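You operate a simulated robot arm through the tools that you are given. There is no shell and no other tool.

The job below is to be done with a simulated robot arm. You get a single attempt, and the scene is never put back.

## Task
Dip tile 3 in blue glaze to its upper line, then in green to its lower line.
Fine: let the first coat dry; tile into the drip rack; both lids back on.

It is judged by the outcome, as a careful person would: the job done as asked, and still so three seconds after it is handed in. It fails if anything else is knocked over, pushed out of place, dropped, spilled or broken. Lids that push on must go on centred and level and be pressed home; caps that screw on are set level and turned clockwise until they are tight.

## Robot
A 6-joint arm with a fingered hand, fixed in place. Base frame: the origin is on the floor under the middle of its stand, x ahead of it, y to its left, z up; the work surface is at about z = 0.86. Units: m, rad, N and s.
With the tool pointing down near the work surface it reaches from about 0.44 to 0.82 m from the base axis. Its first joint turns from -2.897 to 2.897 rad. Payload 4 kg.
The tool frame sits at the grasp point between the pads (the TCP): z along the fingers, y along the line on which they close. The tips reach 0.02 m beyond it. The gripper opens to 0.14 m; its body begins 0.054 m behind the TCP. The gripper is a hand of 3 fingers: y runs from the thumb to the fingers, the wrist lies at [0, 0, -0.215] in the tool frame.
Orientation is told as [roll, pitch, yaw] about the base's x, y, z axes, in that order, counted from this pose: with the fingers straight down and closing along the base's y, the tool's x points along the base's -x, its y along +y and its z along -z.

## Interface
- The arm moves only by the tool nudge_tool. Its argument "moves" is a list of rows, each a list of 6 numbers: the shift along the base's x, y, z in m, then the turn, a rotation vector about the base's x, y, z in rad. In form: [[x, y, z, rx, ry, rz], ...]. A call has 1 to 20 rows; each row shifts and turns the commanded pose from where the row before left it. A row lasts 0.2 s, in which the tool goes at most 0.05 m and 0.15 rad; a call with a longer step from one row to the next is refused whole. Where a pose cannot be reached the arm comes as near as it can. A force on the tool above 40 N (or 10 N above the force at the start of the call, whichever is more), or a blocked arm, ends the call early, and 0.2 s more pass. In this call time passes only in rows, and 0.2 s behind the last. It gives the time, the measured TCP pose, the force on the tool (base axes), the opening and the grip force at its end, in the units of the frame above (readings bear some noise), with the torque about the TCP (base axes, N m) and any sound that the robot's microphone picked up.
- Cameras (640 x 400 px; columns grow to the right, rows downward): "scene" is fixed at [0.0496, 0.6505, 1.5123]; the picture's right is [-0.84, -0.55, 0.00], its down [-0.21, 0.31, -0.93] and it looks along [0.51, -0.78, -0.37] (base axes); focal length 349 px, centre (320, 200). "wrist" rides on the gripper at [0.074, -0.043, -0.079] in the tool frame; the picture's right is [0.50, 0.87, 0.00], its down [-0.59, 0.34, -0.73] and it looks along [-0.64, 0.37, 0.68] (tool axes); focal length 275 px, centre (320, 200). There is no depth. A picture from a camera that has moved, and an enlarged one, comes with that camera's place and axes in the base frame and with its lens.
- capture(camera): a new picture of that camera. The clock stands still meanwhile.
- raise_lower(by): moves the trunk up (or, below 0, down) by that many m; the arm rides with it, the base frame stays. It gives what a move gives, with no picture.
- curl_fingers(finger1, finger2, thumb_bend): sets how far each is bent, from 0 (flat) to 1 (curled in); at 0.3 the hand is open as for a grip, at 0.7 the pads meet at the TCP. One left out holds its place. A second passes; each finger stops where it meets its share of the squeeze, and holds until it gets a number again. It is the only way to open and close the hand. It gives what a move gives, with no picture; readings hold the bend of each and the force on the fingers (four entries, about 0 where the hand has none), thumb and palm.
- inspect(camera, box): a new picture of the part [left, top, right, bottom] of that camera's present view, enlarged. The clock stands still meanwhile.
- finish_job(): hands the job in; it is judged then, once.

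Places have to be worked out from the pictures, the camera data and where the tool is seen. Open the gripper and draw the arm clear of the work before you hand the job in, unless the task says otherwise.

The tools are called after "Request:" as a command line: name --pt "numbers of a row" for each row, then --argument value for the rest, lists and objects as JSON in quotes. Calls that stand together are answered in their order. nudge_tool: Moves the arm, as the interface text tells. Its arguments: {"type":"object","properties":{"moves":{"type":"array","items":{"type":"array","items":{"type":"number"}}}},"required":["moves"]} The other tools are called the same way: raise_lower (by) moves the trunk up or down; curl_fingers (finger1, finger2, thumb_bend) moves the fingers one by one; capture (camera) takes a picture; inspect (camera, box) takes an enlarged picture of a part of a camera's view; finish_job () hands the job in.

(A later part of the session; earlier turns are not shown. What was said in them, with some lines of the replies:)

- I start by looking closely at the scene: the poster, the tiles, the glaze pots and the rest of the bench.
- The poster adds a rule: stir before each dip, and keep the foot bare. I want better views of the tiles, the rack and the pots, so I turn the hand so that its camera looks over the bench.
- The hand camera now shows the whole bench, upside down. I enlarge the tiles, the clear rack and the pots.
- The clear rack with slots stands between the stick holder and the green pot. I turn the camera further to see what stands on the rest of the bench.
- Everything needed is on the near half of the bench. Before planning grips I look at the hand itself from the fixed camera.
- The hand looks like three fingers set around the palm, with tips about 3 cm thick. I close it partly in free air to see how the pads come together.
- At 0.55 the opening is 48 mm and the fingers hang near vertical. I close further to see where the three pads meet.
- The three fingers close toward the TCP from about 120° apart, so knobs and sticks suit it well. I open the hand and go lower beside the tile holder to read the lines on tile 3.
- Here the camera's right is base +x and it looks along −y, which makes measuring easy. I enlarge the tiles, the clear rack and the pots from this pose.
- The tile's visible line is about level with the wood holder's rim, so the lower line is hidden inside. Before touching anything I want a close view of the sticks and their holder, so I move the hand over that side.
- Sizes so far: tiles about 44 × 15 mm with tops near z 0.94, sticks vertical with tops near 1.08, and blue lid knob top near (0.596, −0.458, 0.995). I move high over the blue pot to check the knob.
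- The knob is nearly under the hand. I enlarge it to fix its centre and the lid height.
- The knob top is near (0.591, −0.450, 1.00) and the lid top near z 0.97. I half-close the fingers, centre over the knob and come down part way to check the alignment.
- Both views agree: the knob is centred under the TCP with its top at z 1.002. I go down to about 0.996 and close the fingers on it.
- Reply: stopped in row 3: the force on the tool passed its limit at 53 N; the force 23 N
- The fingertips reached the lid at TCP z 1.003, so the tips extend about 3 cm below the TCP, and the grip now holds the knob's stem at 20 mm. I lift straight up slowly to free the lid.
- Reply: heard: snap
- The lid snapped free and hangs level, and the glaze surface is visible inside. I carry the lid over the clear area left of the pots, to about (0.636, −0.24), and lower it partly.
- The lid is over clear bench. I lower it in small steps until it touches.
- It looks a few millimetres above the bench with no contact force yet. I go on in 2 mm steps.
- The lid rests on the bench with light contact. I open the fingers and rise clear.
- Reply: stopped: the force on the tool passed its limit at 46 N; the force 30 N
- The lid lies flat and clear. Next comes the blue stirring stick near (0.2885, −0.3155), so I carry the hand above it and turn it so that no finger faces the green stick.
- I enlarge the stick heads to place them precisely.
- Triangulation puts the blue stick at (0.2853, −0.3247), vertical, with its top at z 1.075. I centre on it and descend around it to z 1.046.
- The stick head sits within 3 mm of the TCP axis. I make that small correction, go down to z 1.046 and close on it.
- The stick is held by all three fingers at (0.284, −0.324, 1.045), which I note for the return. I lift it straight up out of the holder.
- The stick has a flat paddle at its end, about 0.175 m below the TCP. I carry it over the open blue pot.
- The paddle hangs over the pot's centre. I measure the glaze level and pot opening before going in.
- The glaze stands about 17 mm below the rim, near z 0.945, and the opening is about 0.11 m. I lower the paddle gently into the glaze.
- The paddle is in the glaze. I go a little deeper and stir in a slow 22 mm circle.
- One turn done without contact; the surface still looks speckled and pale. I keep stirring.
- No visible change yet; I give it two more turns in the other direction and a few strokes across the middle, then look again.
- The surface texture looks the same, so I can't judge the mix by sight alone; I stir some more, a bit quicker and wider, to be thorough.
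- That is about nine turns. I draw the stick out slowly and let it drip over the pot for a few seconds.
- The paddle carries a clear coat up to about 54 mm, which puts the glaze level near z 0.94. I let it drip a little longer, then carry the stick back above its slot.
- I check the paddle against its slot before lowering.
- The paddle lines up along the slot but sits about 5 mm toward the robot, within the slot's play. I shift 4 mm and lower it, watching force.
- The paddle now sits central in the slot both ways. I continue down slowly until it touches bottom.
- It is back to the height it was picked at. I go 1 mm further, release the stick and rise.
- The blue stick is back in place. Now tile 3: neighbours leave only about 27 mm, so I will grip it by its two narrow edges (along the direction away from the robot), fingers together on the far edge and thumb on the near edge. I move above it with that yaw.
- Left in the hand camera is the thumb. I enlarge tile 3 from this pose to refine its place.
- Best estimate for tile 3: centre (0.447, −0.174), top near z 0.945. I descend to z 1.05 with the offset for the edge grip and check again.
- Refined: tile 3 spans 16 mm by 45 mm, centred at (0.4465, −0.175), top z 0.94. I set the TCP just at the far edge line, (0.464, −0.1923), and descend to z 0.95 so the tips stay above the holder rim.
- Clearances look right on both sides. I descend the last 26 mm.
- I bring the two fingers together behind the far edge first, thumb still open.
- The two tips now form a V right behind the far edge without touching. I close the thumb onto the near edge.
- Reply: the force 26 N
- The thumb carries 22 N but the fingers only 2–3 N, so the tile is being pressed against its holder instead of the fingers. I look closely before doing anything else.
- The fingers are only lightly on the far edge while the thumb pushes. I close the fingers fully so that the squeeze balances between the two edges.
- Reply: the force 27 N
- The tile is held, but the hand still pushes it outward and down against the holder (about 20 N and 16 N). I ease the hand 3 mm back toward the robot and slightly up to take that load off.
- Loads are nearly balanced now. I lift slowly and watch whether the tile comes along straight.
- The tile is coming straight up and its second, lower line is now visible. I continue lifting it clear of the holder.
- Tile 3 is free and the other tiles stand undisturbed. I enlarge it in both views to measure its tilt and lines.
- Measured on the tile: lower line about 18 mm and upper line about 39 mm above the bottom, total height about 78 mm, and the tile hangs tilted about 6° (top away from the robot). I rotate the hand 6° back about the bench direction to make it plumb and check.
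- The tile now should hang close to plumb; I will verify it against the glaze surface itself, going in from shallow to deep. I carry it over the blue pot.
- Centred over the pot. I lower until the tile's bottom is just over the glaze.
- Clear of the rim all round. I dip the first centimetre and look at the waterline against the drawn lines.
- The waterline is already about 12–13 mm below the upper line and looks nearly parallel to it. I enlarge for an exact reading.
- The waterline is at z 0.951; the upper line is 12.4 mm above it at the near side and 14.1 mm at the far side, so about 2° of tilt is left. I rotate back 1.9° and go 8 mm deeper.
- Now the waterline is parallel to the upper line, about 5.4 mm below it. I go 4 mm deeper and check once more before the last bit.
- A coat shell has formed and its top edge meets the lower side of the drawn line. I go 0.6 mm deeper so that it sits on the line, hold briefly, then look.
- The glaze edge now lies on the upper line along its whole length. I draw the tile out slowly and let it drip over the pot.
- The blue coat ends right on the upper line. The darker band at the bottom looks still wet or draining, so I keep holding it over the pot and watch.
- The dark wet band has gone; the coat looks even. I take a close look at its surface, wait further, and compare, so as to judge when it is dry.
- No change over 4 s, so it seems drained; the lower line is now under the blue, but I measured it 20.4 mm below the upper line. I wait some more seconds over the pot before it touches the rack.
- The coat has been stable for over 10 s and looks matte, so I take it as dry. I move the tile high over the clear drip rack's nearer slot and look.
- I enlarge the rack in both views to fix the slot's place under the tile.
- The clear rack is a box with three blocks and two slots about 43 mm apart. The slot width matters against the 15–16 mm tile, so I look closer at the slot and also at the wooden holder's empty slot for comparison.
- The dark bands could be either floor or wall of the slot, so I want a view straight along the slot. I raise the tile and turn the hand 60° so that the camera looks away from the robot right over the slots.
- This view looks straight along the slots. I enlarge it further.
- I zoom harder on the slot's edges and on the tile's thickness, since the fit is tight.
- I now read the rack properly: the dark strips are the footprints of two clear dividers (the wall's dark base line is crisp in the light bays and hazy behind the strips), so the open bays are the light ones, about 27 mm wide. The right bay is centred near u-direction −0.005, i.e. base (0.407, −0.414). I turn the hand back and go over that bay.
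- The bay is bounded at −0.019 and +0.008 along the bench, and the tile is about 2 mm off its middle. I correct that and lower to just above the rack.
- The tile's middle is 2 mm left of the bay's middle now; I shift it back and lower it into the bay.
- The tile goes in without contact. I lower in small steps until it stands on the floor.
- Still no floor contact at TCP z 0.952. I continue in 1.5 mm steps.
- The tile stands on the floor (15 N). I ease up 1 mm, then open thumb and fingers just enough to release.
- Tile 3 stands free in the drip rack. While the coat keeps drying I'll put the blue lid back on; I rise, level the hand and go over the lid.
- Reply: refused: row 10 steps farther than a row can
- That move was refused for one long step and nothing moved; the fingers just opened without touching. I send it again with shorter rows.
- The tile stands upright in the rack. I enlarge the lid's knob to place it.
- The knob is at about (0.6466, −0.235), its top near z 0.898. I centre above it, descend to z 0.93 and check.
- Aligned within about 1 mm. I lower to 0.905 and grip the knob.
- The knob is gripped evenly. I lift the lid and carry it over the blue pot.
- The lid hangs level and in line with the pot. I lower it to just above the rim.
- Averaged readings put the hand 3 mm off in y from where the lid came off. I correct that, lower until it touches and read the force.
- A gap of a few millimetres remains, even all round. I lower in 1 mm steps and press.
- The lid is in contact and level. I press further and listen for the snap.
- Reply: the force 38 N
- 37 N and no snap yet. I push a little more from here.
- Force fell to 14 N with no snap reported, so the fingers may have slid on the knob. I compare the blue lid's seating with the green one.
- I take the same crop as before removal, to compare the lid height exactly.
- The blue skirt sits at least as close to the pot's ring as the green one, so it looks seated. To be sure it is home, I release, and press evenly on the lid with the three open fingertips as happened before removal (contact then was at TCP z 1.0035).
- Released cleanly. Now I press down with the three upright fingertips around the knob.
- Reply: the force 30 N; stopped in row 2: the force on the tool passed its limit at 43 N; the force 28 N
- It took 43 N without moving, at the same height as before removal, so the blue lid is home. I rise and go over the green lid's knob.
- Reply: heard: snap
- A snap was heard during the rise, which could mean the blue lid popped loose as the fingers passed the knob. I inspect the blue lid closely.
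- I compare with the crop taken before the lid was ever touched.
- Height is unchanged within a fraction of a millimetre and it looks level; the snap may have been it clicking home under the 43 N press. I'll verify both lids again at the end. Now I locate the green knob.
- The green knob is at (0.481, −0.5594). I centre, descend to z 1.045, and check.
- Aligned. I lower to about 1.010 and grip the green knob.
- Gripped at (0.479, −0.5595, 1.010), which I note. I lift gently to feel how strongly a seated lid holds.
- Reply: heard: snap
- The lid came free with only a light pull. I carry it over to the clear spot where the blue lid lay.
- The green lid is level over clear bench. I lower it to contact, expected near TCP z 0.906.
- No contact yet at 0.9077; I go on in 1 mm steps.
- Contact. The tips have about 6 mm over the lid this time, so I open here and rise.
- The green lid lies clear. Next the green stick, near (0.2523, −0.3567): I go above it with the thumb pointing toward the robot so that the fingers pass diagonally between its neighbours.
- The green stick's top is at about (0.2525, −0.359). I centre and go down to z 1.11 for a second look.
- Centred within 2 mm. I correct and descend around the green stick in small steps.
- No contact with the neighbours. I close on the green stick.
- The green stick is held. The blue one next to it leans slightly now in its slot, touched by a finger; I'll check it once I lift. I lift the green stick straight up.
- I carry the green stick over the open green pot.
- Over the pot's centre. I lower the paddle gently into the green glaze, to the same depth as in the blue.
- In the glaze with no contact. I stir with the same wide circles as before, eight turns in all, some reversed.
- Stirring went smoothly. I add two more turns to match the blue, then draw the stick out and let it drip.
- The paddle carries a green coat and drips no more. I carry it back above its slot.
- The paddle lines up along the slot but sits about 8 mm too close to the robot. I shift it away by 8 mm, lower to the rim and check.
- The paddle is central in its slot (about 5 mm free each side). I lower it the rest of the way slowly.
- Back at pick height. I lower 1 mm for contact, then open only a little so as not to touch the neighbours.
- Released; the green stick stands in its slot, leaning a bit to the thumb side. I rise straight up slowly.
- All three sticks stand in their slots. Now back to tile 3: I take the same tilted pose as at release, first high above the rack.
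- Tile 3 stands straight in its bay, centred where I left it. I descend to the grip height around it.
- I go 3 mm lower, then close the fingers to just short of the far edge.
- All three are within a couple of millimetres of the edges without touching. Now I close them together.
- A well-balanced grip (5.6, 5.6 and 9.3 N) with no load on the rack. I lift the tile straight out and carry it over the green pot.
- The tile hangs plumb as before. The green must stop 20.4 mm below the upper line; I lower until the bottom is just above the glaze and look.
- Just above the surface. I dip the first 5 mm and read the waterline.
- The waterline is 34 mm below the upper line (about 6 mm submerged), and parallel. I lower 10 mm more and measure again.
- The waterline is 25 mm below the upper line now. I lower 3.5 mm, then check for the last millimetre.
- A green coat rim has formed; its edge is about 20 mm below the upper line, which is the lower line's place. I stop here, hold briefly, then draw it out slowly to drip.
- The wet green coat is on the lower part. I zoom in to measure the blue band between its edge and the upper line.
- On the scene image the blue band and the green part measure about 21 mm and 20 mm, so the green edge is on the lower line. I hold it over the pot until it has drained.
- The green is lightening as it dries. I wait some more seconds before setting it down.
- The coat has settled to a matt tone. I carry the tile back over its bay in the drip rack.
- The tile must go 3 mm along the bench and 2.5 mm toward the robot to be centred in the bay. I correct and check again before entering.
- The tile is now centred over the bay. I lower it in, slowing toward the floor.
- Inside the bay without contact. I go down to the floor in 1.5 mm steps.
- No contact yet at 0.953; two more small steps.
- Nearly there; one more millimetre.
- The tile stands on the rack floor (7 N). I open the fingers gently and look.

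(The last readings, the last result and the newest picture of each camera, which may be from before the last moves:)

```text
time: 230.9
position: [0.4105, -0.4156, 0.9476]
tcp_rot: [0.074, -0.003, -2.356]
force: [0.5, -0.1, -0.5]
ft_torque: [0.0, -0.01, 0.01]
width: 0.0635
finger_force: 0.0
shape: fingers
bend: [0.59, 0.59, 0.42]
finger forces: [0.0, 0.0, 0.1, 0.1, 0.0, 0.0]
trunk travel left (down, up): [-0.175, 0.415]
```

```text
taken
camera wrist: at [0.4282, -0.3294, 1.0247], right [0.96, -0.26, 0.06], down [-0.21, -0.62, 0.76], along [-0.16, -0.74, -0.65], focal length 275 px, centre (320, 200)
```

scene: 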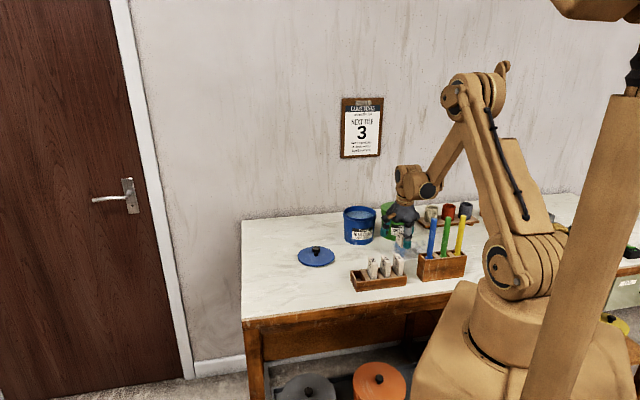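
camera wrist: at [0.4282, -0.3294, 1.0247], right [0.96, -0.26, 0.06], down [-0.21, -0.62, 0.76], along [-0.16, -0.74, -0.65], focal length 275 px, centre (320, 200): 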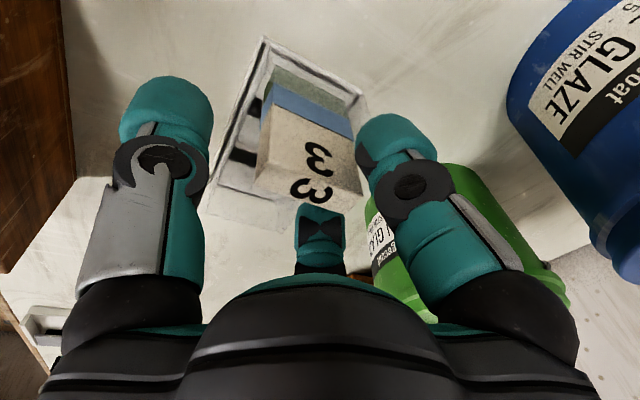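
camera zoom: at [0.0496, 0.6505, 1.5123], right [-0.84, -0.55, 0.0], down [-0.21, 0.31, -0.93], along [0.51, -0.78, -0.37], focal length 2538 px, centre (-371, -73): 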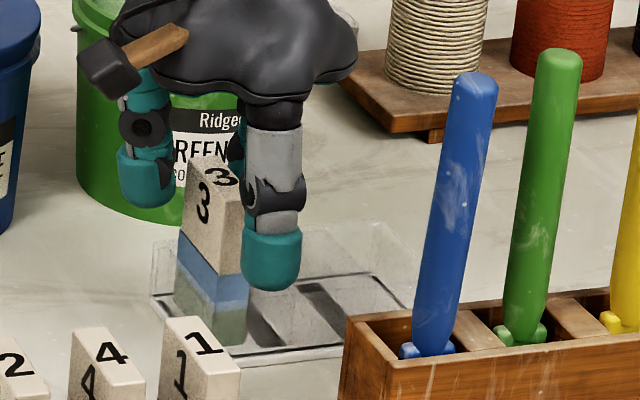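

Released, tile upright. I rise straight up, level the hand, and then fetch the green lid.

Request:
nudge_tool --pt "0 0 0.015 0 0 0" --pt "0 0 0.03 0 0 0" --pt "0 0 0.04 0 0 0" --pt "0 0 0.04 0 0 0" --pt "0 0 0.04 0.026 0.026 0"

Request:
inspect --camera "scene" --box '[380, 205, 440, 270]'

```text
time: 232.1
position: [0.4125, -0.4145, 1.1144]
tcp_rot: [0.038, -0.001, -2.357]
force: [-0.6, -0.9, -0.5]
ft_torque: [0.01, -0.04, -0.01]
width: 0.0632
finger_force: 0.0
shape: fingers
bend: [0.59, 0.59, 0.42]
finger forces: [0.0, 0.1, 0.0, 0.1, 0.2, 0.0]
trunk travel left (down, up): [-0.175, 0.415]
```

```text
6.15 times, centred on (410, 238) of scene
camera zoom: at [0.0496, 0.6505, 1.5123], right [-0.84, -0.55, 0.0], down [-0.21, 0.31, -0.93], along [0.51, -0.78, -0.37], focal length 2148 px, centre (-234, -31)
```

zoom: 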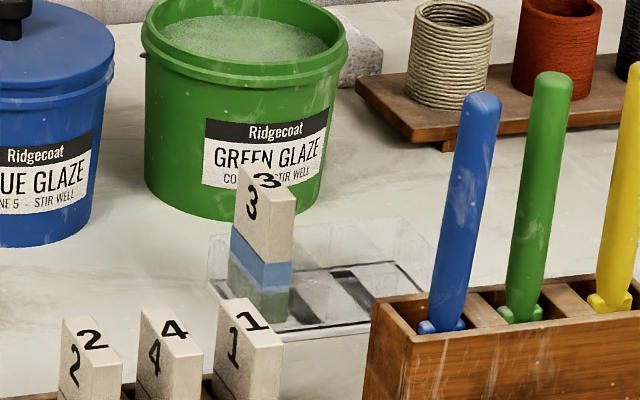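

Tile 3 stands straight in the drip rack with both coats. Now I go over the green lid.

Request:
nudge_tool --pt "0.0381 0.0289 0 0.026 0.026 0" --pt "0.0381 0.0289 0 0 0 0" --pt "0.0381 0.0289 0 0 0 0.1" --pt "0.0381 0.0289 0 0 0 0.15" --pt "0.0381 0.0289 0 0 0 0" --pt "0.0381 0.0289 0 0 0 0"

Request:
curl_fingers --finger1 0.45 --finger2 0.45 --thumb_bend 0.45

Request:
inspect --camera "wrist" --box '[245, 0, 405, 100]'

```text
time: 233.5
position: [0.6391, -0.2408, 1.1141]
tcp_rot: [-0.002, -0.002, -2.107]
force: [0.4, 0.4, -0.4]
ft_torque: [-0.01, 0.0, 0.0]
width: 0.0635
finger_force: 0.1
shape: fingers
bend: [0.59, 0.59, 0.42]
finger forces: [0.0, 0.0, 0.0, 0.1, 0.1, 0.0]
trunk travel left (down, up): [-0.175, 0.415]
```

```text
time: 234.5
position: [0.6372, -0.2423, 1.1133]
tcp_rot: [-0.001, 0.0, -2.107]
force: [-1.1, 0.0, 0.8]
ft_torque: [-0.01, 0.02, 0.0]
width: 0.079
finger_force: 0.1
shape: fingers
bend: [0.45, 0.45, 0.45]
finger forces: [0.0, 0.1, 0.0, 0.0, 0.1, 0.0]
trunk travel left (down, up): [-0.175, 0.415]
```

```text
4.00 times, centred on (325, 50) of wrist
camera zoom: at [0.6386, -0.1563, 1.1926], right [1.0, -0.01, 0.0], down [-0.01, -0.68, 0.73], along [-0.01, -0.73, -0.68], focal length 1101 px, centre (300, 800)
```

zoom: 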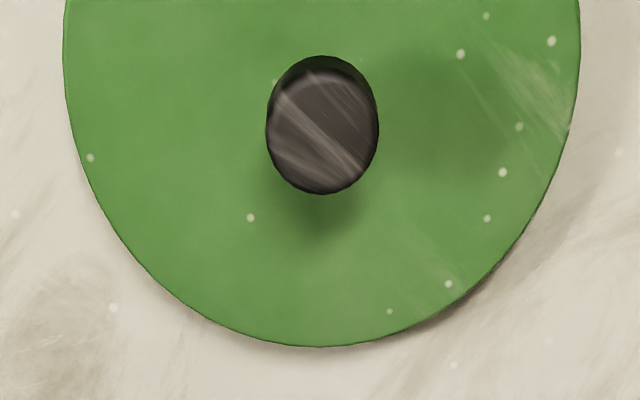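

The knob is at (0.6427, −0.2407). I centre and descend to 0.94 for a check.

Request:
nudge_tool --pt "0.0053 0.001 -0.04 0 0 0" --pt "0 0 -0.05 0 0 0" --pt "0 0 -0.05 0 0 0" --pt "0 0 -0.034 0 0 0"

Request:
capture --camera "wrist"

```text
time: 235.5
position: [0.6461, -0.241, 0.9374]
tcp_rot: [-0.001, -0.001, -2.107]
force: [0.1, -0.1, -0.5]
ft_torque: [-0.03, -0.03, 0.0]
width: 0.0793
finger_force: 0.0
shape: fingers
bend: [0.45, 0.45, 0.45]
finger forces: [0.1, 0.0, 0.0, 0.0, 0.0, 0.1]
trunk travel left (down, up): [-0.175, 0.415]
```

```text
taken
camera wrist: at [0.6467, -0.1568, 1.0167], right [1.0, -0.01, 0.0], down [-0.01, -0.68, 0.73], along [-0.01, -0.73, -0.68], focal length 275 px, centre (320, 200)
```

wrist: 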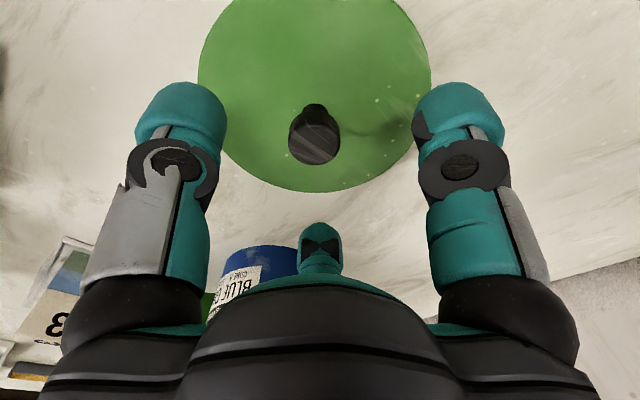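

I shift 3 mm to centre on the knob, lower to 0.909 and grip.

Request:
nudge_tool --pt "-0.003 0.001 -0.012 0 0 0" --pt "0 0 -0.012 0 0 0" --pt "0 0 -0.004 0 0 0"

Request:
curl_fingers --finger1 0.7 --finger2 0.7 --thumb_bend 0.7

Request:
capture --camera "wrist"

```text
time: 236.3
position: [0.6424, -0.241, 0.9113]
tcp_rot: [0.001, -0.003, -2.107]
force: [-0.3, 0.8, 0.3]
ft_torque: [-0.03, -0.03, -0.06]
width: 0.0796
finger_force: 0.1
shape: fingers
bend: [0.45, 0.45, 0.45]
finger forces: [0.0, 0.1, 0.0, 0.0, 0.0, 0.0]
trunk travel left (down, up): [-0.175, 0.415]
```

```text
time: 237.3
position: [0.6428, -0.2393, 0.9113]
tcp_rot: [0.0, -0.002, -2.106]
force: [0.1, 0.3, -0.5]
ft_torque: [-0.05, -0.06, 0.04]
width: 0.0212
finger_force: 14.4
shape: fingers
bend: [0.64, 0.64, 0.65]
finger forces: [8.5, 8.2, 0.0, 0.0, 11.3, 0.0]
trunk travel left (down, up): [-0.175, 0.415]
```

```text
taken
camera wrist: at [0.6431, -0.1554, 0.99], right [1.0, -0.01, 0.0], down [-0.01, -0.68, 0.73], along [-0.01, -0.73, -0.68], focal length 275 px, centre (320, 200)
```

wrist: 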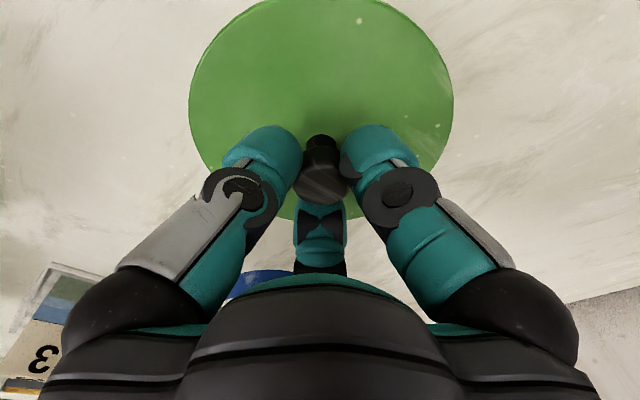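

Gripped evenly. I lift the green lid and carry it over its pot.

Request:
nudge_tool --pt "0 0 0.01 0 0 0" --pt "0 0 0.04 0 0 0" --pt "0 0 0.05 0 0 0" --pt "0 0 0.05 0 0 0" --pt "0 0 0.04 0 0 0" --pt "-0.0202 -0.0399 0 0 0 0" --pt "-0.0202 -0.0399 0 0 0 0" --pt "-0.0202 -0.0399 0 0 0 0" --pt "-0.0202 -0.0399 0 0 0 0" --pt "-0.0202 -0.0399 0 0 0 0" --pt "-0.0202 -0.0399 0 0 0 0" --pt "-0.0202 -0.0399 0 0 0 0" --pt "-0.0205 -0.0401 0 0 0 0" --pt "0 0 -0.03 0 0 0" --pt "0 0 -0.03 0 0 0"

Request:
capture --camera "wrist"

Request:
inspect --camera "scene" --box '[360, 170, 440, 250]'

```text
time: 240.5
position: [0.4794, -0.5618, 1.0409]
tcp_rot: [-0.001, 0.0, -2.106]
force: [0.1, 0.1, -0.4]
ft_torque: [0.0, 0.01, 0.08]
width: 0.0208
finger_force: 14.1
shape: fingers
bend: [0.64, 0.64, 0.65]
finger forces: [8.6, 8.1, 0.0, 0.0, 11.2, 0.1]
trunk travel left (down, up): [-0.175, 0.415]
```

```text
taken
camera wrist: at [0.4801, -0.4766, 1.1199], right [1.0, -0.01, 0.0], down [-0.01, -0.68, 0.73], along [-0.01, -0.73, -0.68], focal length 275 px, centre (320, 200)
```

wrist: 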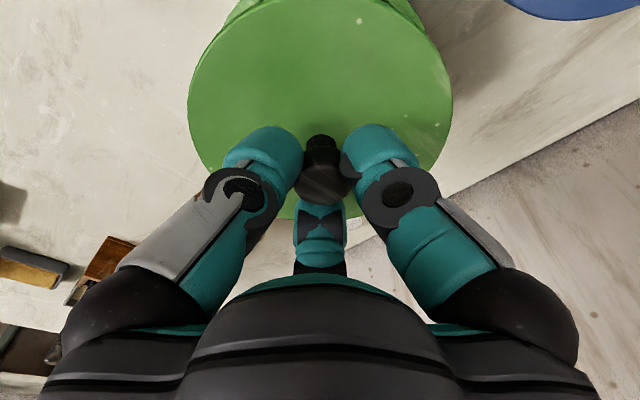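

```text
5.00 times, centred on (400, 210) of scene
camera zoom: at [0.0496, 0.6505, 1.5123], right [-0.84, -0.55, 0.0], down [-0.21, 0.31, -0.93], along [0.51, -0.78, -0.37], focal length 1745 px, centre (-80, 150)
```

zoom: 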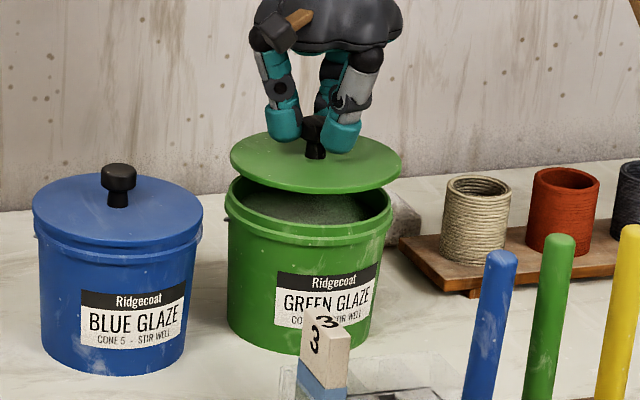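

The lid is about 2 mm off to one side. I correct that and lower close to the rim.

Request:
nudge_tool --pt "0.0011 0.0018 -0.01 0 0 0" --pt "0 0 -0.008 0 0 0"

Request:
capture --camera "wrist"

Request:
inspect --camera "scene" --box '[370, 190, 430, 250]'

```text
time: 241.1
position: [0.4808, -0.5591, 1.022]
tcp_rot: [0.0, -0.001, -2.105]
force: [-0.8, -0.5, -0.1]
ft_torque: [0.02, 0.0, -0.02]
width: 0.0212
finger_force: 13.4
shape: fingers
bend: [0.64, 0.64, 0.65]
finger forces: [8.4, 8.2, 0.1, 0.1, 11.1, 0.0]
trunk travel left (down, up): [-0.175, 0.415]
```

```text
taken
camera wrist: at [0.481, -0.4738, 1.102], right [1.0, -0.01, 0.0], down [-0.01, -0.68, 0.73], along [-0.01, -0.73, -0.68], focal length 275 px, centre (320, 200)
```

wrist: 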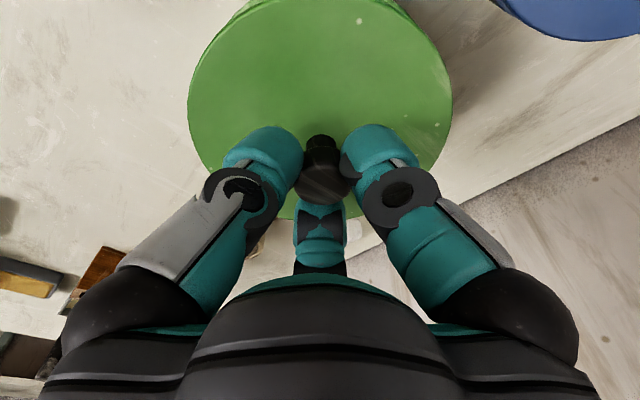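

```text
6.67 times, centred on (400, 220) of scene
camera zoom: at [0.0496, 0.6505, 1.5123], right [-0.84, -0.55, 0.0], down [-0.21, 0.31, -0.93], along [0.51, -0.78, -0.37], focal length 2327 px, centre (-213, 67)
```

zoom: 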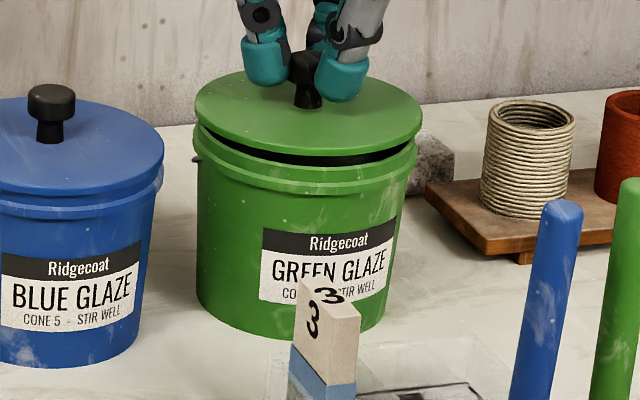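

Well centred now. I lower the last millimetres in small steps.

Request:
nudge_tool --pt "0 -0.001 -0.002 0 0 0" --pt "0 0 -0.002 0 0 0" --pt "0 0 -0.001 0 0 0" --pt "0 0 -0.001 0 0 0" --pt "0 0 -0.001 0 0 0" --pt "0 0 -0.001 0 0 0"

Request:
inspect --camera "scene" --box '[370, 190, 430, 250]'

```text
time: 242.5
position: [0.4788, -0.5581, 1.0165]
tcp_rot: [0.001, -0.003, -2.105]
force: [0.0, 0.6, 0.2]
ft_torque: [-0.03, -0.07, 0.02]
width: 0.0209
finger_force: 13.4
shape: fingers
bend: [0.64, 0.64, 0.65]
finger forces: [8.7, 8.3, 0.0, 0.1, 11.2, 0.0]
trunk travel left (down, up): [-0.175, 0.415]
```

```text
6.67 times, centred on (400, 220) of scene
camera zoom: at [0.0496, 0.6505, 1.5123], right [-0.84, -0.55, 0.0], down [-0.21, 0.31, -0.93], along [0.51, -0.78, -0.37], focal length 2327 px, centre (-213, 67)
```

zoom: 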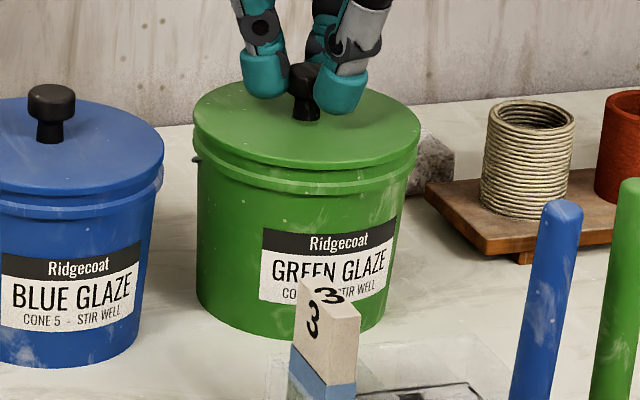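

Just about to touch. I press down in 1 mm steps and listen for the snap.

Request:
nudge_tool --pt "0 0 -0.001 0 0 0" --pt "0 0 -0.001 0 0 0" --pt "0 0 -0.001 0 0 0"

Request:
nudge_tool --pt "0 0 -0.001 0 0 0" --pt "0 0 -0.001 0 0 0"

```text
time: 243.3
position: [0.4796, -0.5578, 1.014]
tcp_rot: [0.002, -0.001, -2.107]
force: [2.6, -4.2, 17.9]
ft_torque: [-0.1, -0.09, 0.0]
width: 0.0206
finger_force: 18.5
shape: fingers
bend: [0.64, 0.64, 0.65]
finger forces: [11.6, 12.8, 0.0, 0.0, 13.0, 0.1]
trunk travel left (down, up): [-0.175, 0.415]
heard: snap
```

```text
time: 243.9
position: [0.4787, -0.5581, 1.0127]
tcp_rot: [0.002, -0.002, -2.109]
force: [2.2, -6.5, 33.3]
ft_torque: [-0.14, -0.12, -0.02]
width: 0.0199
finger_force: 22.5
shape: fingers
bend: [0.64, 0.64, 0.66]
finger forces: [14.2, 15.3, 0.0, 0.1, 15.6, 0.1]
trunk travel left (down, up): [-0.175, 0.415]
```

The green lid snapped home at about 18 N and held at 33 N. I open the fingers in place, without pulling, and then rise.

Request:
curl_fingers --finger1 0.45 --finger2 0.45 --thumb_bend 0.45

Request:
nudge_tool --pt "0 0 0.005 0 0 0" --pt "0 0 0.02 0 0 0" --pt "0 0 0.03 0 0 0" --pt "0 0 0.05 0 0 0"

Request:
inspect --camera "scene" --box '[335, 190, 425, 250]'

```text
time: 244.9
position: [0.4804, -0.559, 1.0098]
tcp_rot: [-0.001, -0.002, -2.105]
force: [-0.4, -0.3, 0.1]
ft_torque: [-0.03, 0.01, -0.01]
width: 0.0791
finger_force: 0.0
shape: fingers
bend: [0.45, 0.45, 0.45]
finger forces: [0.0, 0.1, 0.0, 0.0, 0.0, 0.0]
trunk travel left (down, up): [-0.175, 0.415]
```

```text
time: 245.9
position: [0.4832, -0.5572, 1.1138]
tcp_rot: [0.001, -0.001, -2.106]
force: [0.4, -0.3, 0.1]
ft_torque: [-0.04, 0.03, 0.02]
width: 0.0791
finger_force: 0.0
shape: fingers
bend: [0.45, 0.45, 0.45]
finger forces: [0.1, 0.1, 0.0, 0.0, 0.0, 0.0]
trunk travel left (down, up): [-0.175, 0.415]
```

```text
6.67 times, centred on (380, 220) of scene
camera zoom: at [0.0496, 0.6505, 1.5123], right [-0.84, -0.55, 0.0], down [-0.21, 0.31, -0.93], along [0.51, -0.78, -0.37], focal length 2327 px, centre (-80, 67)
```

zoom: 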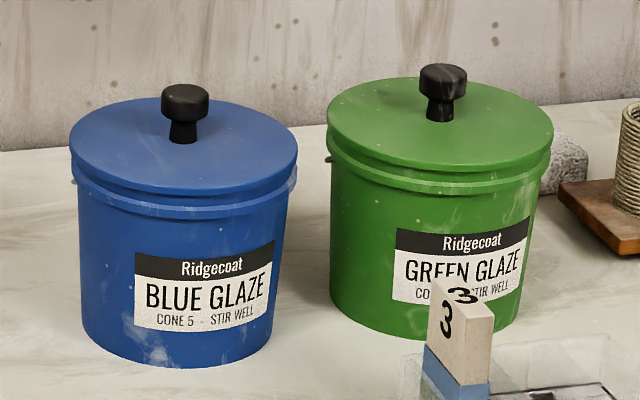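

Green looks right. To be certain about the blue lid, I'll re-grip its knob, check whether it is clicked in, and press it home again. I move over it.

Request:
nudge_tool --pt "0.0268 0.0265 0 0 0 0" --pt "0.0268 0.0265 0 0 0 0" --pt "0.0268 0.0265 0 0 0 0" --pt "0.0268 0.0265 0 0 0 0"

Request:
inspect --camera "wrist" --box '[220, 0, 420, 135]'

```text
time: 246.9
position: [0.5877, -0.4498, 1.1161]
tcp_rot: [-0.002, -0.001, -2.105]
force: [0.4, -0.3, 0.0]
ft_torque: [-0.01, 0.05, -0.02]
width: 0.0792
finger_force: 0.0
shape: fingers
bend: [0.45, 0.45, 0.45]
finger forces: [0.1, 0.1, 0.0, 0.0, 0.1, 0.0]
trunk travel left (down, up): [-0.175, 0.415]
```

```text
2.96 times, centred on (320, 68) of wrist
camera zoom: at [0.5896, -0.3649, 1.1939], right [1.0, -0.01, 0.0], down [-0.01, -0.68, 0.74], along [-0.01, -0.73, -0.68], focal length 816 px, centre (320, 593)
```

zoom: 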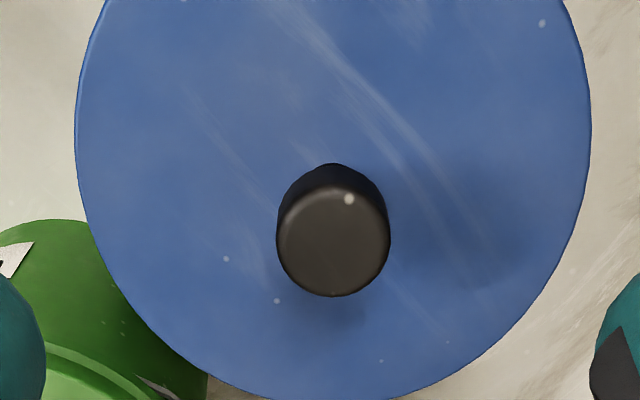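

The knob is at (0.5915, −0.4496), within about a millimetre of the pot's axis. I descend to z 1.012 and grip it.

Request:
nudge_tool --pt "0.0031 0.0007 -0.035 0 0 0" --pt "0 0 -0.035 0 0 0" --pt "0 0 -0.02 0 0 0" --pt "0 0 -0.01 0 0 0" --pt "0 0 -0.003 0 0 0"

Request:
curl_fingers --finger1 0.7 --finger2 0.7 --thumb_bend 0.7

Request:
capture --camera "wrist"

```text
time: 248.1
position: [0.5903, -0.4526, 1.0117]
tcp_rot: [0.001, -0.001, -2.105]
force: [0.1, 0.8, 0.0]
ft_torque: [0.0, 0.02, -0.03]
width: 0.0792
finger_force: 0.1
shape: fingers
bend: [0.45, 0.45, 0.45]
finger forces: [0.0, 0.0, 0.1, 0.0, 0.0, 0.1]
trunk travel left (down, up): [-0.175, 0.415]
```

```text
time: 249.1
position: [0.5891, -0.4521, 1.0134]
tcp_rot: [0.0, -0.001, -2.107]
force: [0.6, 0.3, 0.1]
ft_torque: [-0.02, 0.0, 0.02]
width: 0.0231
finger_force: 13.7
shape: fingers
bend: [0.62, 0.65, 0.65]
finger forces: [9.2, 7.2, 0.1, 0.0, 11.4, 0.0]
trunk travel left (down, up): [-0.175, 0.415]
heard: snap
```

```text
taken
camera wrist: at [0.5907, -0.3669, 1.0915], right [1.0, -0.01, 0.0], down [-0.01, -0.68, 0.73], along [-0.01, -0.73, -0.68], focal length 275 px, centre (320, 200)
```

wrist: 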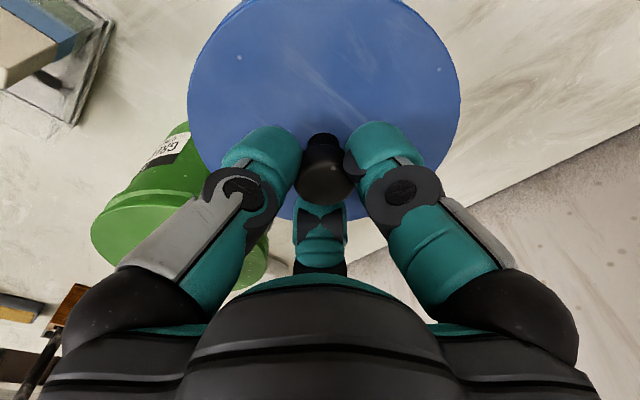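

A snap came just from gripping, and the hand now feels no side load, so the lid has come loose under the sideways pull. I lift it 4 mm, re-centre it on the pot's axis and press it home again.

Request:
nudge_tool --pt "0 0 0.002 0 0 0" --pt "0 0 0.002 0 0 0" --pt "0.0006 0.0015 0 0 0 0" --pt "0 0 0 0 0 0"

Request:
capture --camera "wrist"

Request:
inspect --camera "scene" --box '[335, 190, 395, 250]'

```text
time: 250.1
position: [0.5924, -0.4517, 1.0163]
tcp_rot: [0.0, 0.0, -2.105]
force: [0.4, 0.5, -0.7]
ft_torque: [0.02, 0.0, 0.01]
width: 0.0232
finger_force: 13.7
shape: fingers
bend: [0.62, 0.65, 0.65]
finger forces: [8.8, 7.4, 0.0, 0.0, 11.6, 0.0]
trunk travel left (down, up): [-0.175, 0.415]
```

```text
taken
camera wrist: at [0.5923, -0.3656, 1.0955], right [1.0, -0.01, 0.0], down [-0.01, -0.68, 0.73], along [-0.01, -0.73, -0.68], focal length 275 px, centre (320, 200)
```

wrist: 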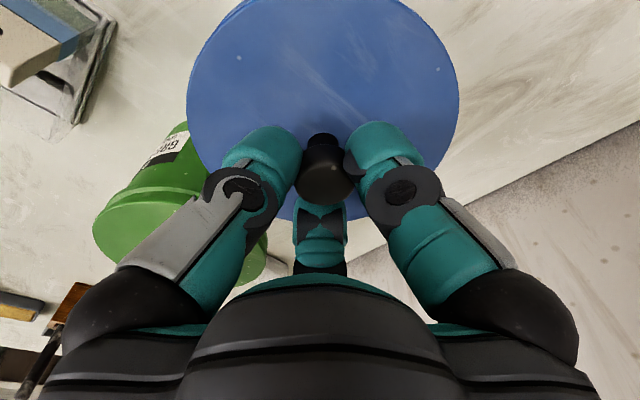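

```text
6.67 times, centred on (365, 220) of scene
camera zoom: at [0.0496, 0.6505, 1.5123], right [-0.84, -0.55, 0.0], down [-0.21, 0.31, -0.93], along [0.51, -0.78, -0.37], focal length 2327 px, centre (20, 67)
```

zoom: 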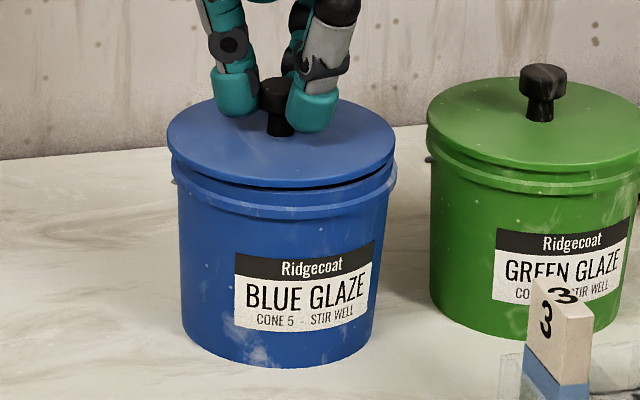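

The lid hangs level a few millimetres up but sits about 1.5–2 mm off to +x. I shift it and press down in small steps.

Request:
nudge_tool --pt "-0.002 0.0 0 0 0 0" --pt "0 0 -0.001 0 0 0" --pt "0 0 -0.001 0 0 0" --pt "0 0 -0.001 0 0 0"

Request:
nudge_tool --pt "0 0 -0.001 0 0 0" --pt "0 0 -0.001 0 0 0" --pt "0 0 -0.001 0 0 0"

```text
time: 251.1
position: [0.5898, -0.45, 1.0124]
tcp_rot: [-0.002, -0.003, -2.108]
force: [-0.1, -0.5, -0.1]
ft_torque: [-0.03, -0.03, -0.01]
width: 0.0234
finger_force: 13.6
shape: fingers
bend: [0.62, 0.65, 0.65]
finger forces: [8.9, 7.2, 0.0, 0.0, 11.4, 0.1]
trunk travel left (down, up): [-0.175, 0.415]
```

```text
time: 251.9
position: [0.589, -0.4514, 1.0107]
tcp_rot: [0.0, 0.0, -2.106]
force: [1.3, -3.9, 13.3]
ft_torque: [-0.03, -0.08, 0.03]
width: 0.0228
finger_force: 17.0
shape: fingers
bend: [0.62, 0.65, 0.65]
finger forces: [10.4, 10.0, 0.0, 0.0, 12.9, 0.0]
trunk travel left (down, up): [-0.175, 0.415]
```

Contact at 13 N. I press on.

Request:
nudge_tool --pt "0 0 -0.001 0 0 0" --pt "0 0 -0.001 0 0 0"

```text
time: 252.5
position: [0.5887, -0.4507, 1.0118]
tcp_rot: [0.002, -0.003, -2.106]
force: [2.0, -7.0, 27.3]
ft_torque: [-0.05, -0.07, 0.0]
width: 0.0223
finger_force: 20.6
shape: fingers
bend: [0.62, 0.65, 0.65]
finger forces: [12.7, 12.8, 0.0, 0.0, 15.2, 0.0]
trunk travel left (down, up): [-0.175, 0.415]
```

27 N without a snap. A bit more.

Request:
nudge_tool --pt "0 -0.0005 -0.001 0 0 0"

Request:
inspect --camera "scene" --box '[335, 190, 395, 250]'

```text
time: 252.9
position: [0.5883, -0.4498, 1.0097]
tcp_rot: [0.003, -0.001, -2.105]
force: [1.7, -5.9, 32.4]
ft_torque: [-0.02, -0.12, 0.01]
width: 0.0225
finger_force: 22.3
shape: fingers
bend: [0.62, 0.65, 0.65]
finger forces: [14.3, 13.1, 0.0, 0.0, 16.4, 0.0]
trunk travel left (down, up): [-0.175, 0.415]
```

```text
6.67 times, centred on (365, 220) of scene
camera zoom: at [0.0496, 0.6505, 1.5123], right [-0.84, -0.55, 0.0], down [-0.21, 0.31, -0.93], along [0.51, -0.78, -0.37], focal length 2327 px, centre (20, 67)
```

zoom: 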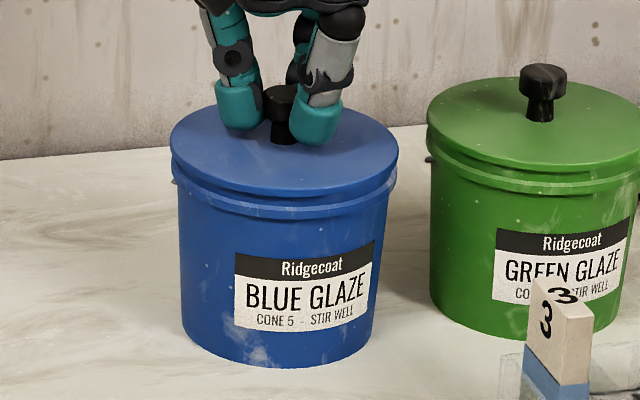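

Centred to the eye, but no snap at 32 N; holding the knob may keep it from settling. I let go and instead press from above on the knob with closed fingers, so the lid can centre itself.

Request:
curl_fingers --finger1 0.45 --finger2 0.45 --thumb_bend 0.45

Request:
nudge_tool --pt "0 0 0.01 0 0 0" --pt "0 0 0.03 0 0 0" --pt "0 0 0.03 0 0 0"

Request:
capture --camera "wrist"

Request:
inspect --camera "scene" --box '[335, 190, 395, 250]'

```text
time: 253.9
position: [0.5903, -0.4506, 1.0081]
tcp_rot: [0.0, -0.003, -2.108]
force: [-0.5, -0.6, -0.7]
ft_torque: [0.0, 0.01, 0.01]
width: 0.0791
finger_force: 0.2
shape: fingers
bend: [0.45, 0.45, 0.45]
finger forces: [0.1, 0.0, 0.0, 0.0, 0.1, 0.0]
trunk travel left (down, up): [-0.175, 0.415]
heard: snap
```

```text
time: 254.7
position: [0.5893, -0.4503, 1.0765]
tcp_rot: [0.0, -0.001, -2.105]
force: [-0.8, -0.2, -0.5]
ft_torque: [-0.01, -0.02, -0.01]
width: 0.0794
finger_force: 0.0
shape: fingers
bend: [0.45, 0.45, 0.45]
finger forces: [0.0, 0.0, 0.0, 0.0, 0.0, 0.0]
trunk travel left (down, up): [-0.175, 0.415]
```

```text
taken
camera wrist: at [0.5906, -0.365, 1.1566], right [1.0, -0.01, 0.0], down [-0.01, -0.68, 0.73], along [-0.01, -0.73, -0.68], focal length 275 px, centre (320, 200)
```

wrist: 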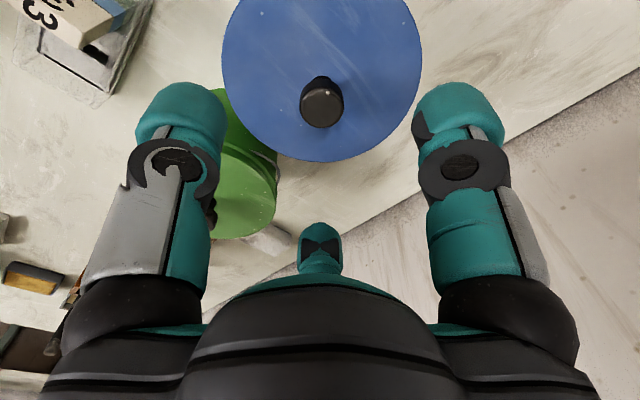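

```text
6.67 times, centred on (365, 220) of scene
camera zoom: at [0.0496, 0.6505, 1.5123], right [-0.84, -0.55, 0.0], down [-0.21, 0.31, -0.93], along [0.51, -0.78, -0.37], focal length 2327 px, centre (20, 67)
```

zoom: 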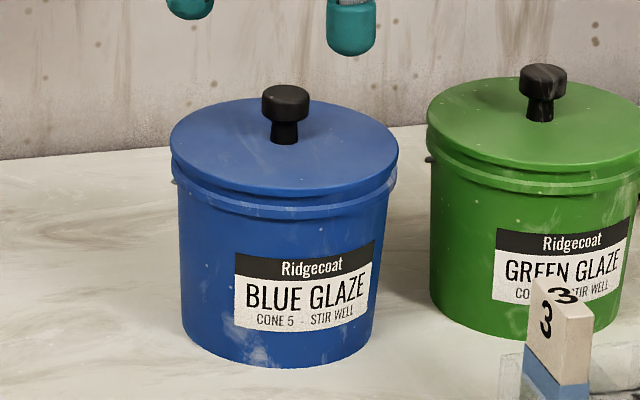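

A snap sounded as soon as the fingers let go, so the lid settled in by itself. As a check I press once from above on the knob with the closed fingertips: if it is home, nothing more should click.

Request:
curl_fingers --finger1 0.69 --finger2 0.69 --thumb_bend 0.69

Request:
nudge_tool --pt "0 0 -0.02 0 0 0" --pt "0 0 -0.01 0 0 0" --pt "0 0 -0.005 0 0 0" --pt "0 0 -0.003 0 0 0"

Request:
inspect --camera "scene" --box '[335, 180, 395, 240]'

```text
time: 255.7
position: [0.5891, -0.4495, 1.0768]
tcp_rot: [0.0, -0.001, -2.108]
force: [0.6, 0.5, -0.1]
ft_torque: [0.04, -0.01, 0.0]
width: 0.0055
finger_force: 0.1
shape: fingers
bend: [0.68, 0.68, 0.69]
finger forces: [0.0, 0.1, 0.1, 0.0, 0.0, 0.0]
trunk travel left (down, up): [-0.175, 0.415]
```

```text
time: 256.7
position: [0.5894, -0.4524, 1.0391]
tcp_rot: [-0.001, -0.002, -2.107]
force: [0.4, 0.7, 0.6]
ft_torque: [-0.02, -0.01, 0.03]
width: 0.0053
finger_force: 0.1
shape: fingers
bend: [0.69, 0.69, 0.69]
finger forces: [0.0, 0.0, 0.0, 0.0, 0.1, 0.0]
trunk travel left (down, up): [-0.175, 0.415]
```

```text
6.67 times, centred on (365, 210) of scene
camera zoom: at [0.0496, 0.6505, 1.5123], right [-0.84, -0.55, 0.0], down [-0.21, 0.31, -0.93], along [0.51, -0.78, -0.37], focal length 2327 px, centre (20, 133)
```

zoom: 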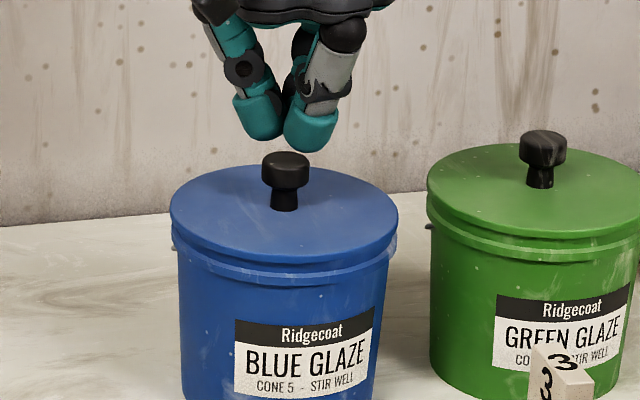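

The closed tips are right over the knob. I press down in small steps.

Request:
nudge_tool --pt "0 0 -0.003 0 0 0" --pt "0 0 -0.002 0 0 0" --pt "0 0 -0.001 0 0 0" --pt "0 0 -0.001 0 0 0" --pt "0 0 -0.001 0 0 0"

```text
time: 257.9
position: [0.5897, -0.452, 1.0308]
tcp_rot: [0.0, -0.001, -2.109]
force: [-0.5, 0.6, -0.6]
ft_torque: [0.02, 0.03, 0.01]
width: 0.0056
finger_force: 0.0
shape: fingers
bend: [0.69, 0.69, 0.69]
finger forces: [0.1, 0.0, 0.1, 0.0, 0.0, 0.0]
trunk travel left (down, up): [-0.175, 0.415]
```

No contact yet at 1.031; I continue downward.

Request:
nudge_tool --pt "0 0 -0.001 0 0 0" --pt "0 0 -0.001 0 0 0" --pt "0 0 -0.001 0 0 0" --pt "0 0 -0.001 0 0 0"

```text
time: 258.9
position: [0.5897, -0.45, 1.0266]
tcp_rot: [-0.001, 0.0, -2.104]
force: [4.6, -1.6, 17.4]
ft_torque: [0.08, -0.3, -0.05]
width: 0.0045
finger_force: 9.7
shape: fingers
bend: [0.71, 0.68, 0.69]
finger forces: [19.2, 0.1, 0.0, 0.0, 0.0, 0.1]
trunk travel left (down, up): [-0.175, 0.415]
```

Request:
nudge_tool --pt "0 0 -0.001 0 0 0" --pt "0 0 -0.001 0 0 0"

```text
time: 259.5
position: [0.5888, -0.4491, 1.0273]
tcp_rot: [0.003, -0.003, -2.106]
force: [12.0, -5.0, 34.9]
ft_torque: [0.1, -0.58, -0.1]
width: 0.0036
finger_force: 19.5
shape: fingers
bend: [0.7, 0.68, 0.69]
finger forces: [34.9, 0.1, 0.1, 0.0, 3.9, 0.1]
trunk travel left (down, up): [-0.175, 0.415]
```

35 N and no further click: the blue lid is home. I rise gently and listen.

Request:
nudge_tool --pt "0 0 0.002 0 0 0" --pt "0 0 0.003 0 0 0" --pt "0 0 0.01 0 0 0" --pt "0 0 0.03 0 0 0" --pt "0 0 0.04 0 0 0"

Request:
inspect --camera "scene" --box '[335, 190, 425, 250]'

Request:
capture --camera "wrist"

```text
time: 260.7
position: [0.5902, -0.4504, 1.1099]
tcp_rot: [0.0, -0.003, -2.106]
force: [-0.8, -0.8, 0.2]
ft_torque: [-0.05, -0.02, -0.03]
width: 0.0052
finger_force: 0.1
shape: fingers
bend: [0.69, 0.68, 0.69]
finger forces: [0.1, 0.0, 0.0, 0.0, 0.1, 0.0]
trunk travel left (down, up): [-0.175, 0.415]
```

```text
6.67 times, centred on (380, 220) of scene
camera zoom: at [0.0496, 0.6505, 1.5123], right [-0.84, -0.55, 0.0], down [-0.21, 0.31, -0.93], along [0.51, -0.78, -0.37], focal length 2327 px, centre (-80, 67)
```

zoom: 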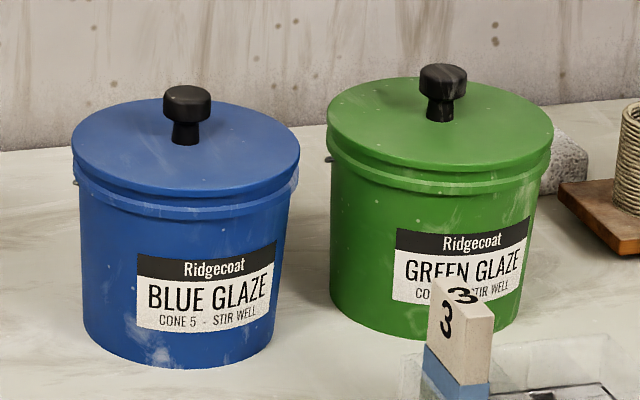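

```text
taken
camera wrist: at [0.5899, -0.3646, 1.1887], right [1.0, -0.01, 0.0], down [-0.01, -0.68, 0.73], along [-0.01, -0.73, -0.68], focal length 275 px, centre (320, 200)
```

wrist: 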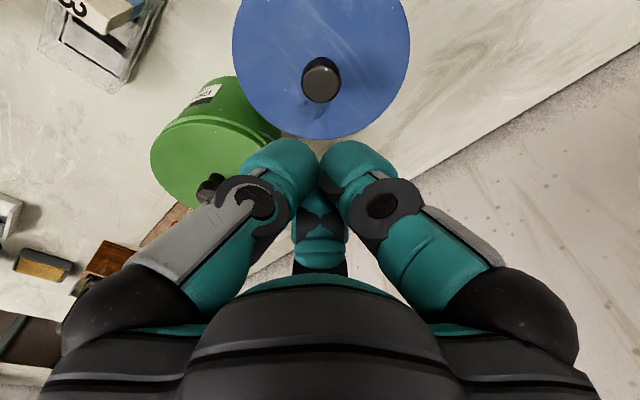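

Both lids sit alike, level and closed, with no new sound. I open the hand and draw the arm back to its starting area.

Request:
curl_fingers --finger1 0.3 --finger2 0.3 --thumb_bend 0.3

Request:
nudge_tool --pt "0 0 0.04 0 0 0" --pt "0 0 0.04 0 0 0" --pt "-0.02 0.02 0.03 0 0 0" --pt "-0.03 0.03 0.02 0 0 0" --pt "-0.033 0.033 0 0 0 0" --pt "-0.033 0.033 0 0 0 0" --pt "-0.033 0.033 0 0 0 0" --pt "-0.033 0.033 0 0 0 0" --pt "-0.033 0.033 0 0 0 0" --pt "-0.03 0.03 0 0 0 0" --pt "-0.025 0.025 0 0 0 0"

Request:
capture --camera "scene"

Request:
inspect --camera "scene" --box '[330, 190, 490, 300]'

Request:
capture --camera "wrist"

```text
time: 261.7
position: [0.5886, -0.4509, 1.1095]
tcp_rot: [0.001, -0.002, -2.106]
force: [0.9, 0.2, -1.4]
ft_torque: [-0.03, 0.03, -0.02]
width: 0.124
finger_force: 0.1
shape: fingers
bend: [0.3, 0.3, 0.3]
finger forces: [0.0, 0.1, 0.0, 0.0, 0.0, 0.0]
trunk travel left (down, up): [-0.175, 0.415]
```

```text
time: 264.1
position: [0.3181, -0.1812, 1.2436]
tcp_rot: [-0.001, -0.001, -2.106]
force: [0.2, 0.0, -0.4]
ft_torque: [-0.01, -0.01, -0.02]
width: 0.1243
finger_force: 0.1
shape: fingers
bend: [0.3, 0.3, 0.3]
finger forces: [0.0, 0.0, 0.0, 0.1, 0.1, 0.0]
trunk travel left (down, up): [-0.175, 0.415]
```

```text
taken
```

scene: 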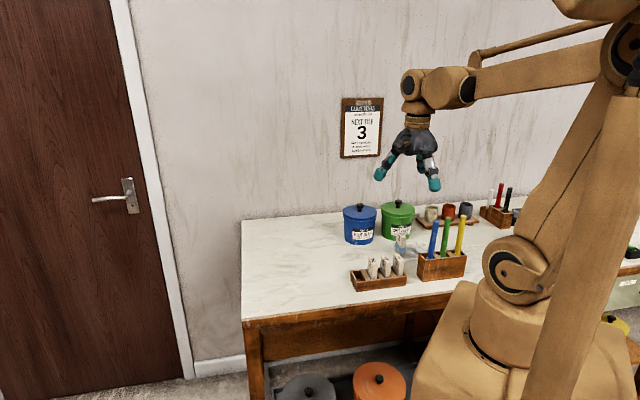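

```text
3.64 times, centred on (410, 245) of scene
camera zoom: at [0.0496, 0.6505, 1.5123], right [-0.84, -0.55, 0.0], down [-0.21, 0.31, -0.93], along [0.51, -0.78, -0.37], focal length 1269 px, centre (-7, 36)
```

zoom: 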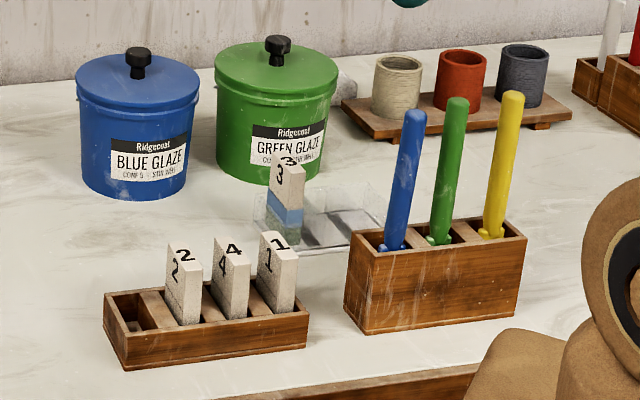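

```text
taken
camera wrist: at [0.3181, -0.0951, 1.3221], right [1.0, -0.01, 0.0], down [-0.01, -0.68, 0.74], along [-0.01, -0.74, -0.68], focal length 275 px, centre (320, 200)
```

wrist: 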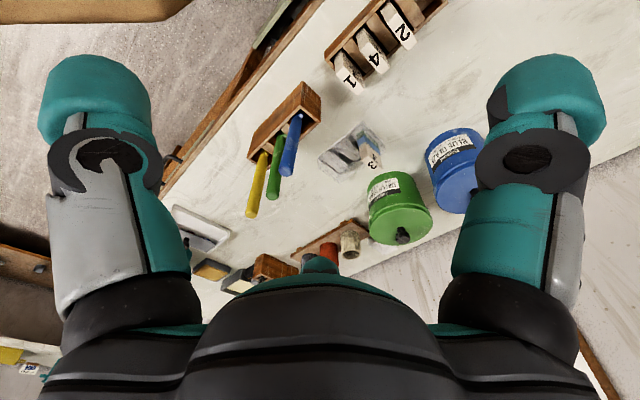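

Everything is in place in both views. A last close look at the tile, the lids and the sticks before handing in.

Request:
inspect --camera "scene" --box '[385, 215, 445, 265]'

Request:
inspect --camera "wrist" --box '[230, 80, 490, 260]'

Request:
inspect --camera "scene" --box '[340, 200, 420, 250]'

```text
8.00 times, centred on (415, 240) of scene
camera zoom: at [0.0496, 0.6505, 1.5123], right [-0.84, -0.55, 0.0], down [-0.21, 0.31, -0.93], along [0.51, -0.78, -0.37], focal length 2792 px, centre (-440, -120)
```

zoom: 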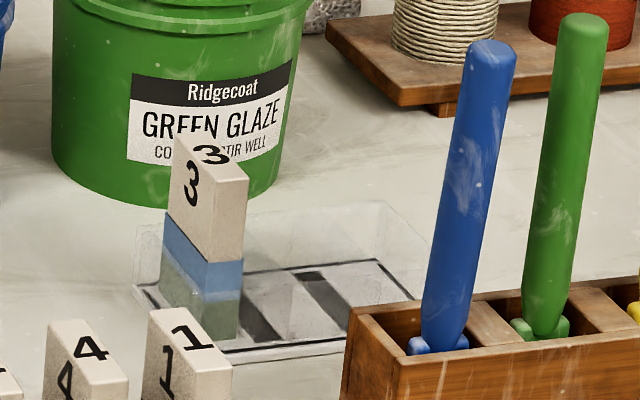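

```text
2.22 times, centred on (360, 170) of wrist
camera zoom: at [0.3181, -0.0951, 1.3221], right [1.0, -0.01, 0.0], down [-0.01, -0.68, 0.74], along [-0.01, -0.74, -0.68], focal length 612 px, centre (231, 267)
```

zoom: 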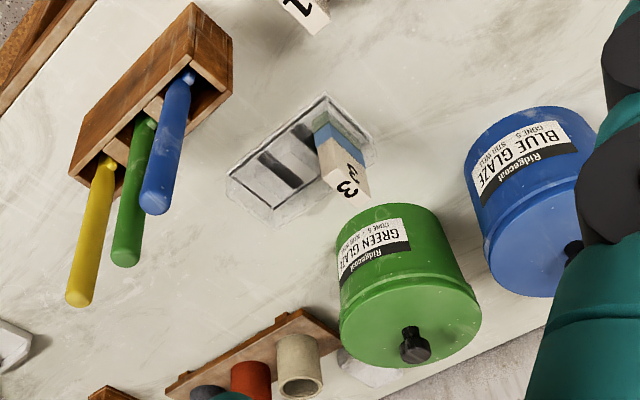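

```text
8.00 times, centred on (380, 225) of scene
camera zoom: at [0.0496, 0.6505, 1.5123], right [-0.84, -0.55, 0.0], down [-0.21, 0.31, -0.93], along [0.51, -0.78, -0.37], focal length 2792 px, centre (-160, 0)
```

zoom: 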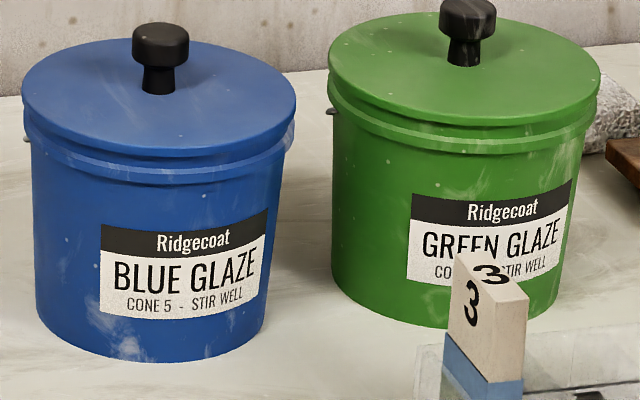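

Tile 3 stands upright in the drip rack, blue to its upper line and green to its lower. Both lids are on, level and clicked in, the sticks are back in their holder, and the hand is open and clear. I hand the job in.

Request:
finish_job

```text
The job is handed in.
```

Tile 3 is dipped and standing in the drip rack: blue to its upper line, green to its lower line. Both lids are back on and the arm is clear with the hand open. I don't have the judging result.

- **Blue coat:** I adjusted the dip until the glaze edge lay on the upper line along the whole face. It then drained and dried for about 20 s over the pot and another 85 s in the rack before the green dip.
- **Green coat:** the blue had covered the lower line. I placed the green edge by measurement, about 20 mm below the upper line; I estimate it is within about 1 mm.
- **Stirring:** I stirred each pot with its matching stick before dipping, as the wall notice asks. I could not judge the mix by sight, because the surface looked the same before and after.
- **Lids:** the green lid clicked home when I pressed it. The blue one came loose when I re-gripped it to check. It clicked back in when I let go, then held a 35 N press with no further sound.
- **Small shifts:** the blue stick leans about 6° in its slot after a finger brushed it. The blue pot moved about 1 mm while I pressed its lid.
- **Foot not bare:** the notice also says "Keep the foot bare". I dipped bottom-first to the lines, as you asked, so the bottom of the tile is glazed.
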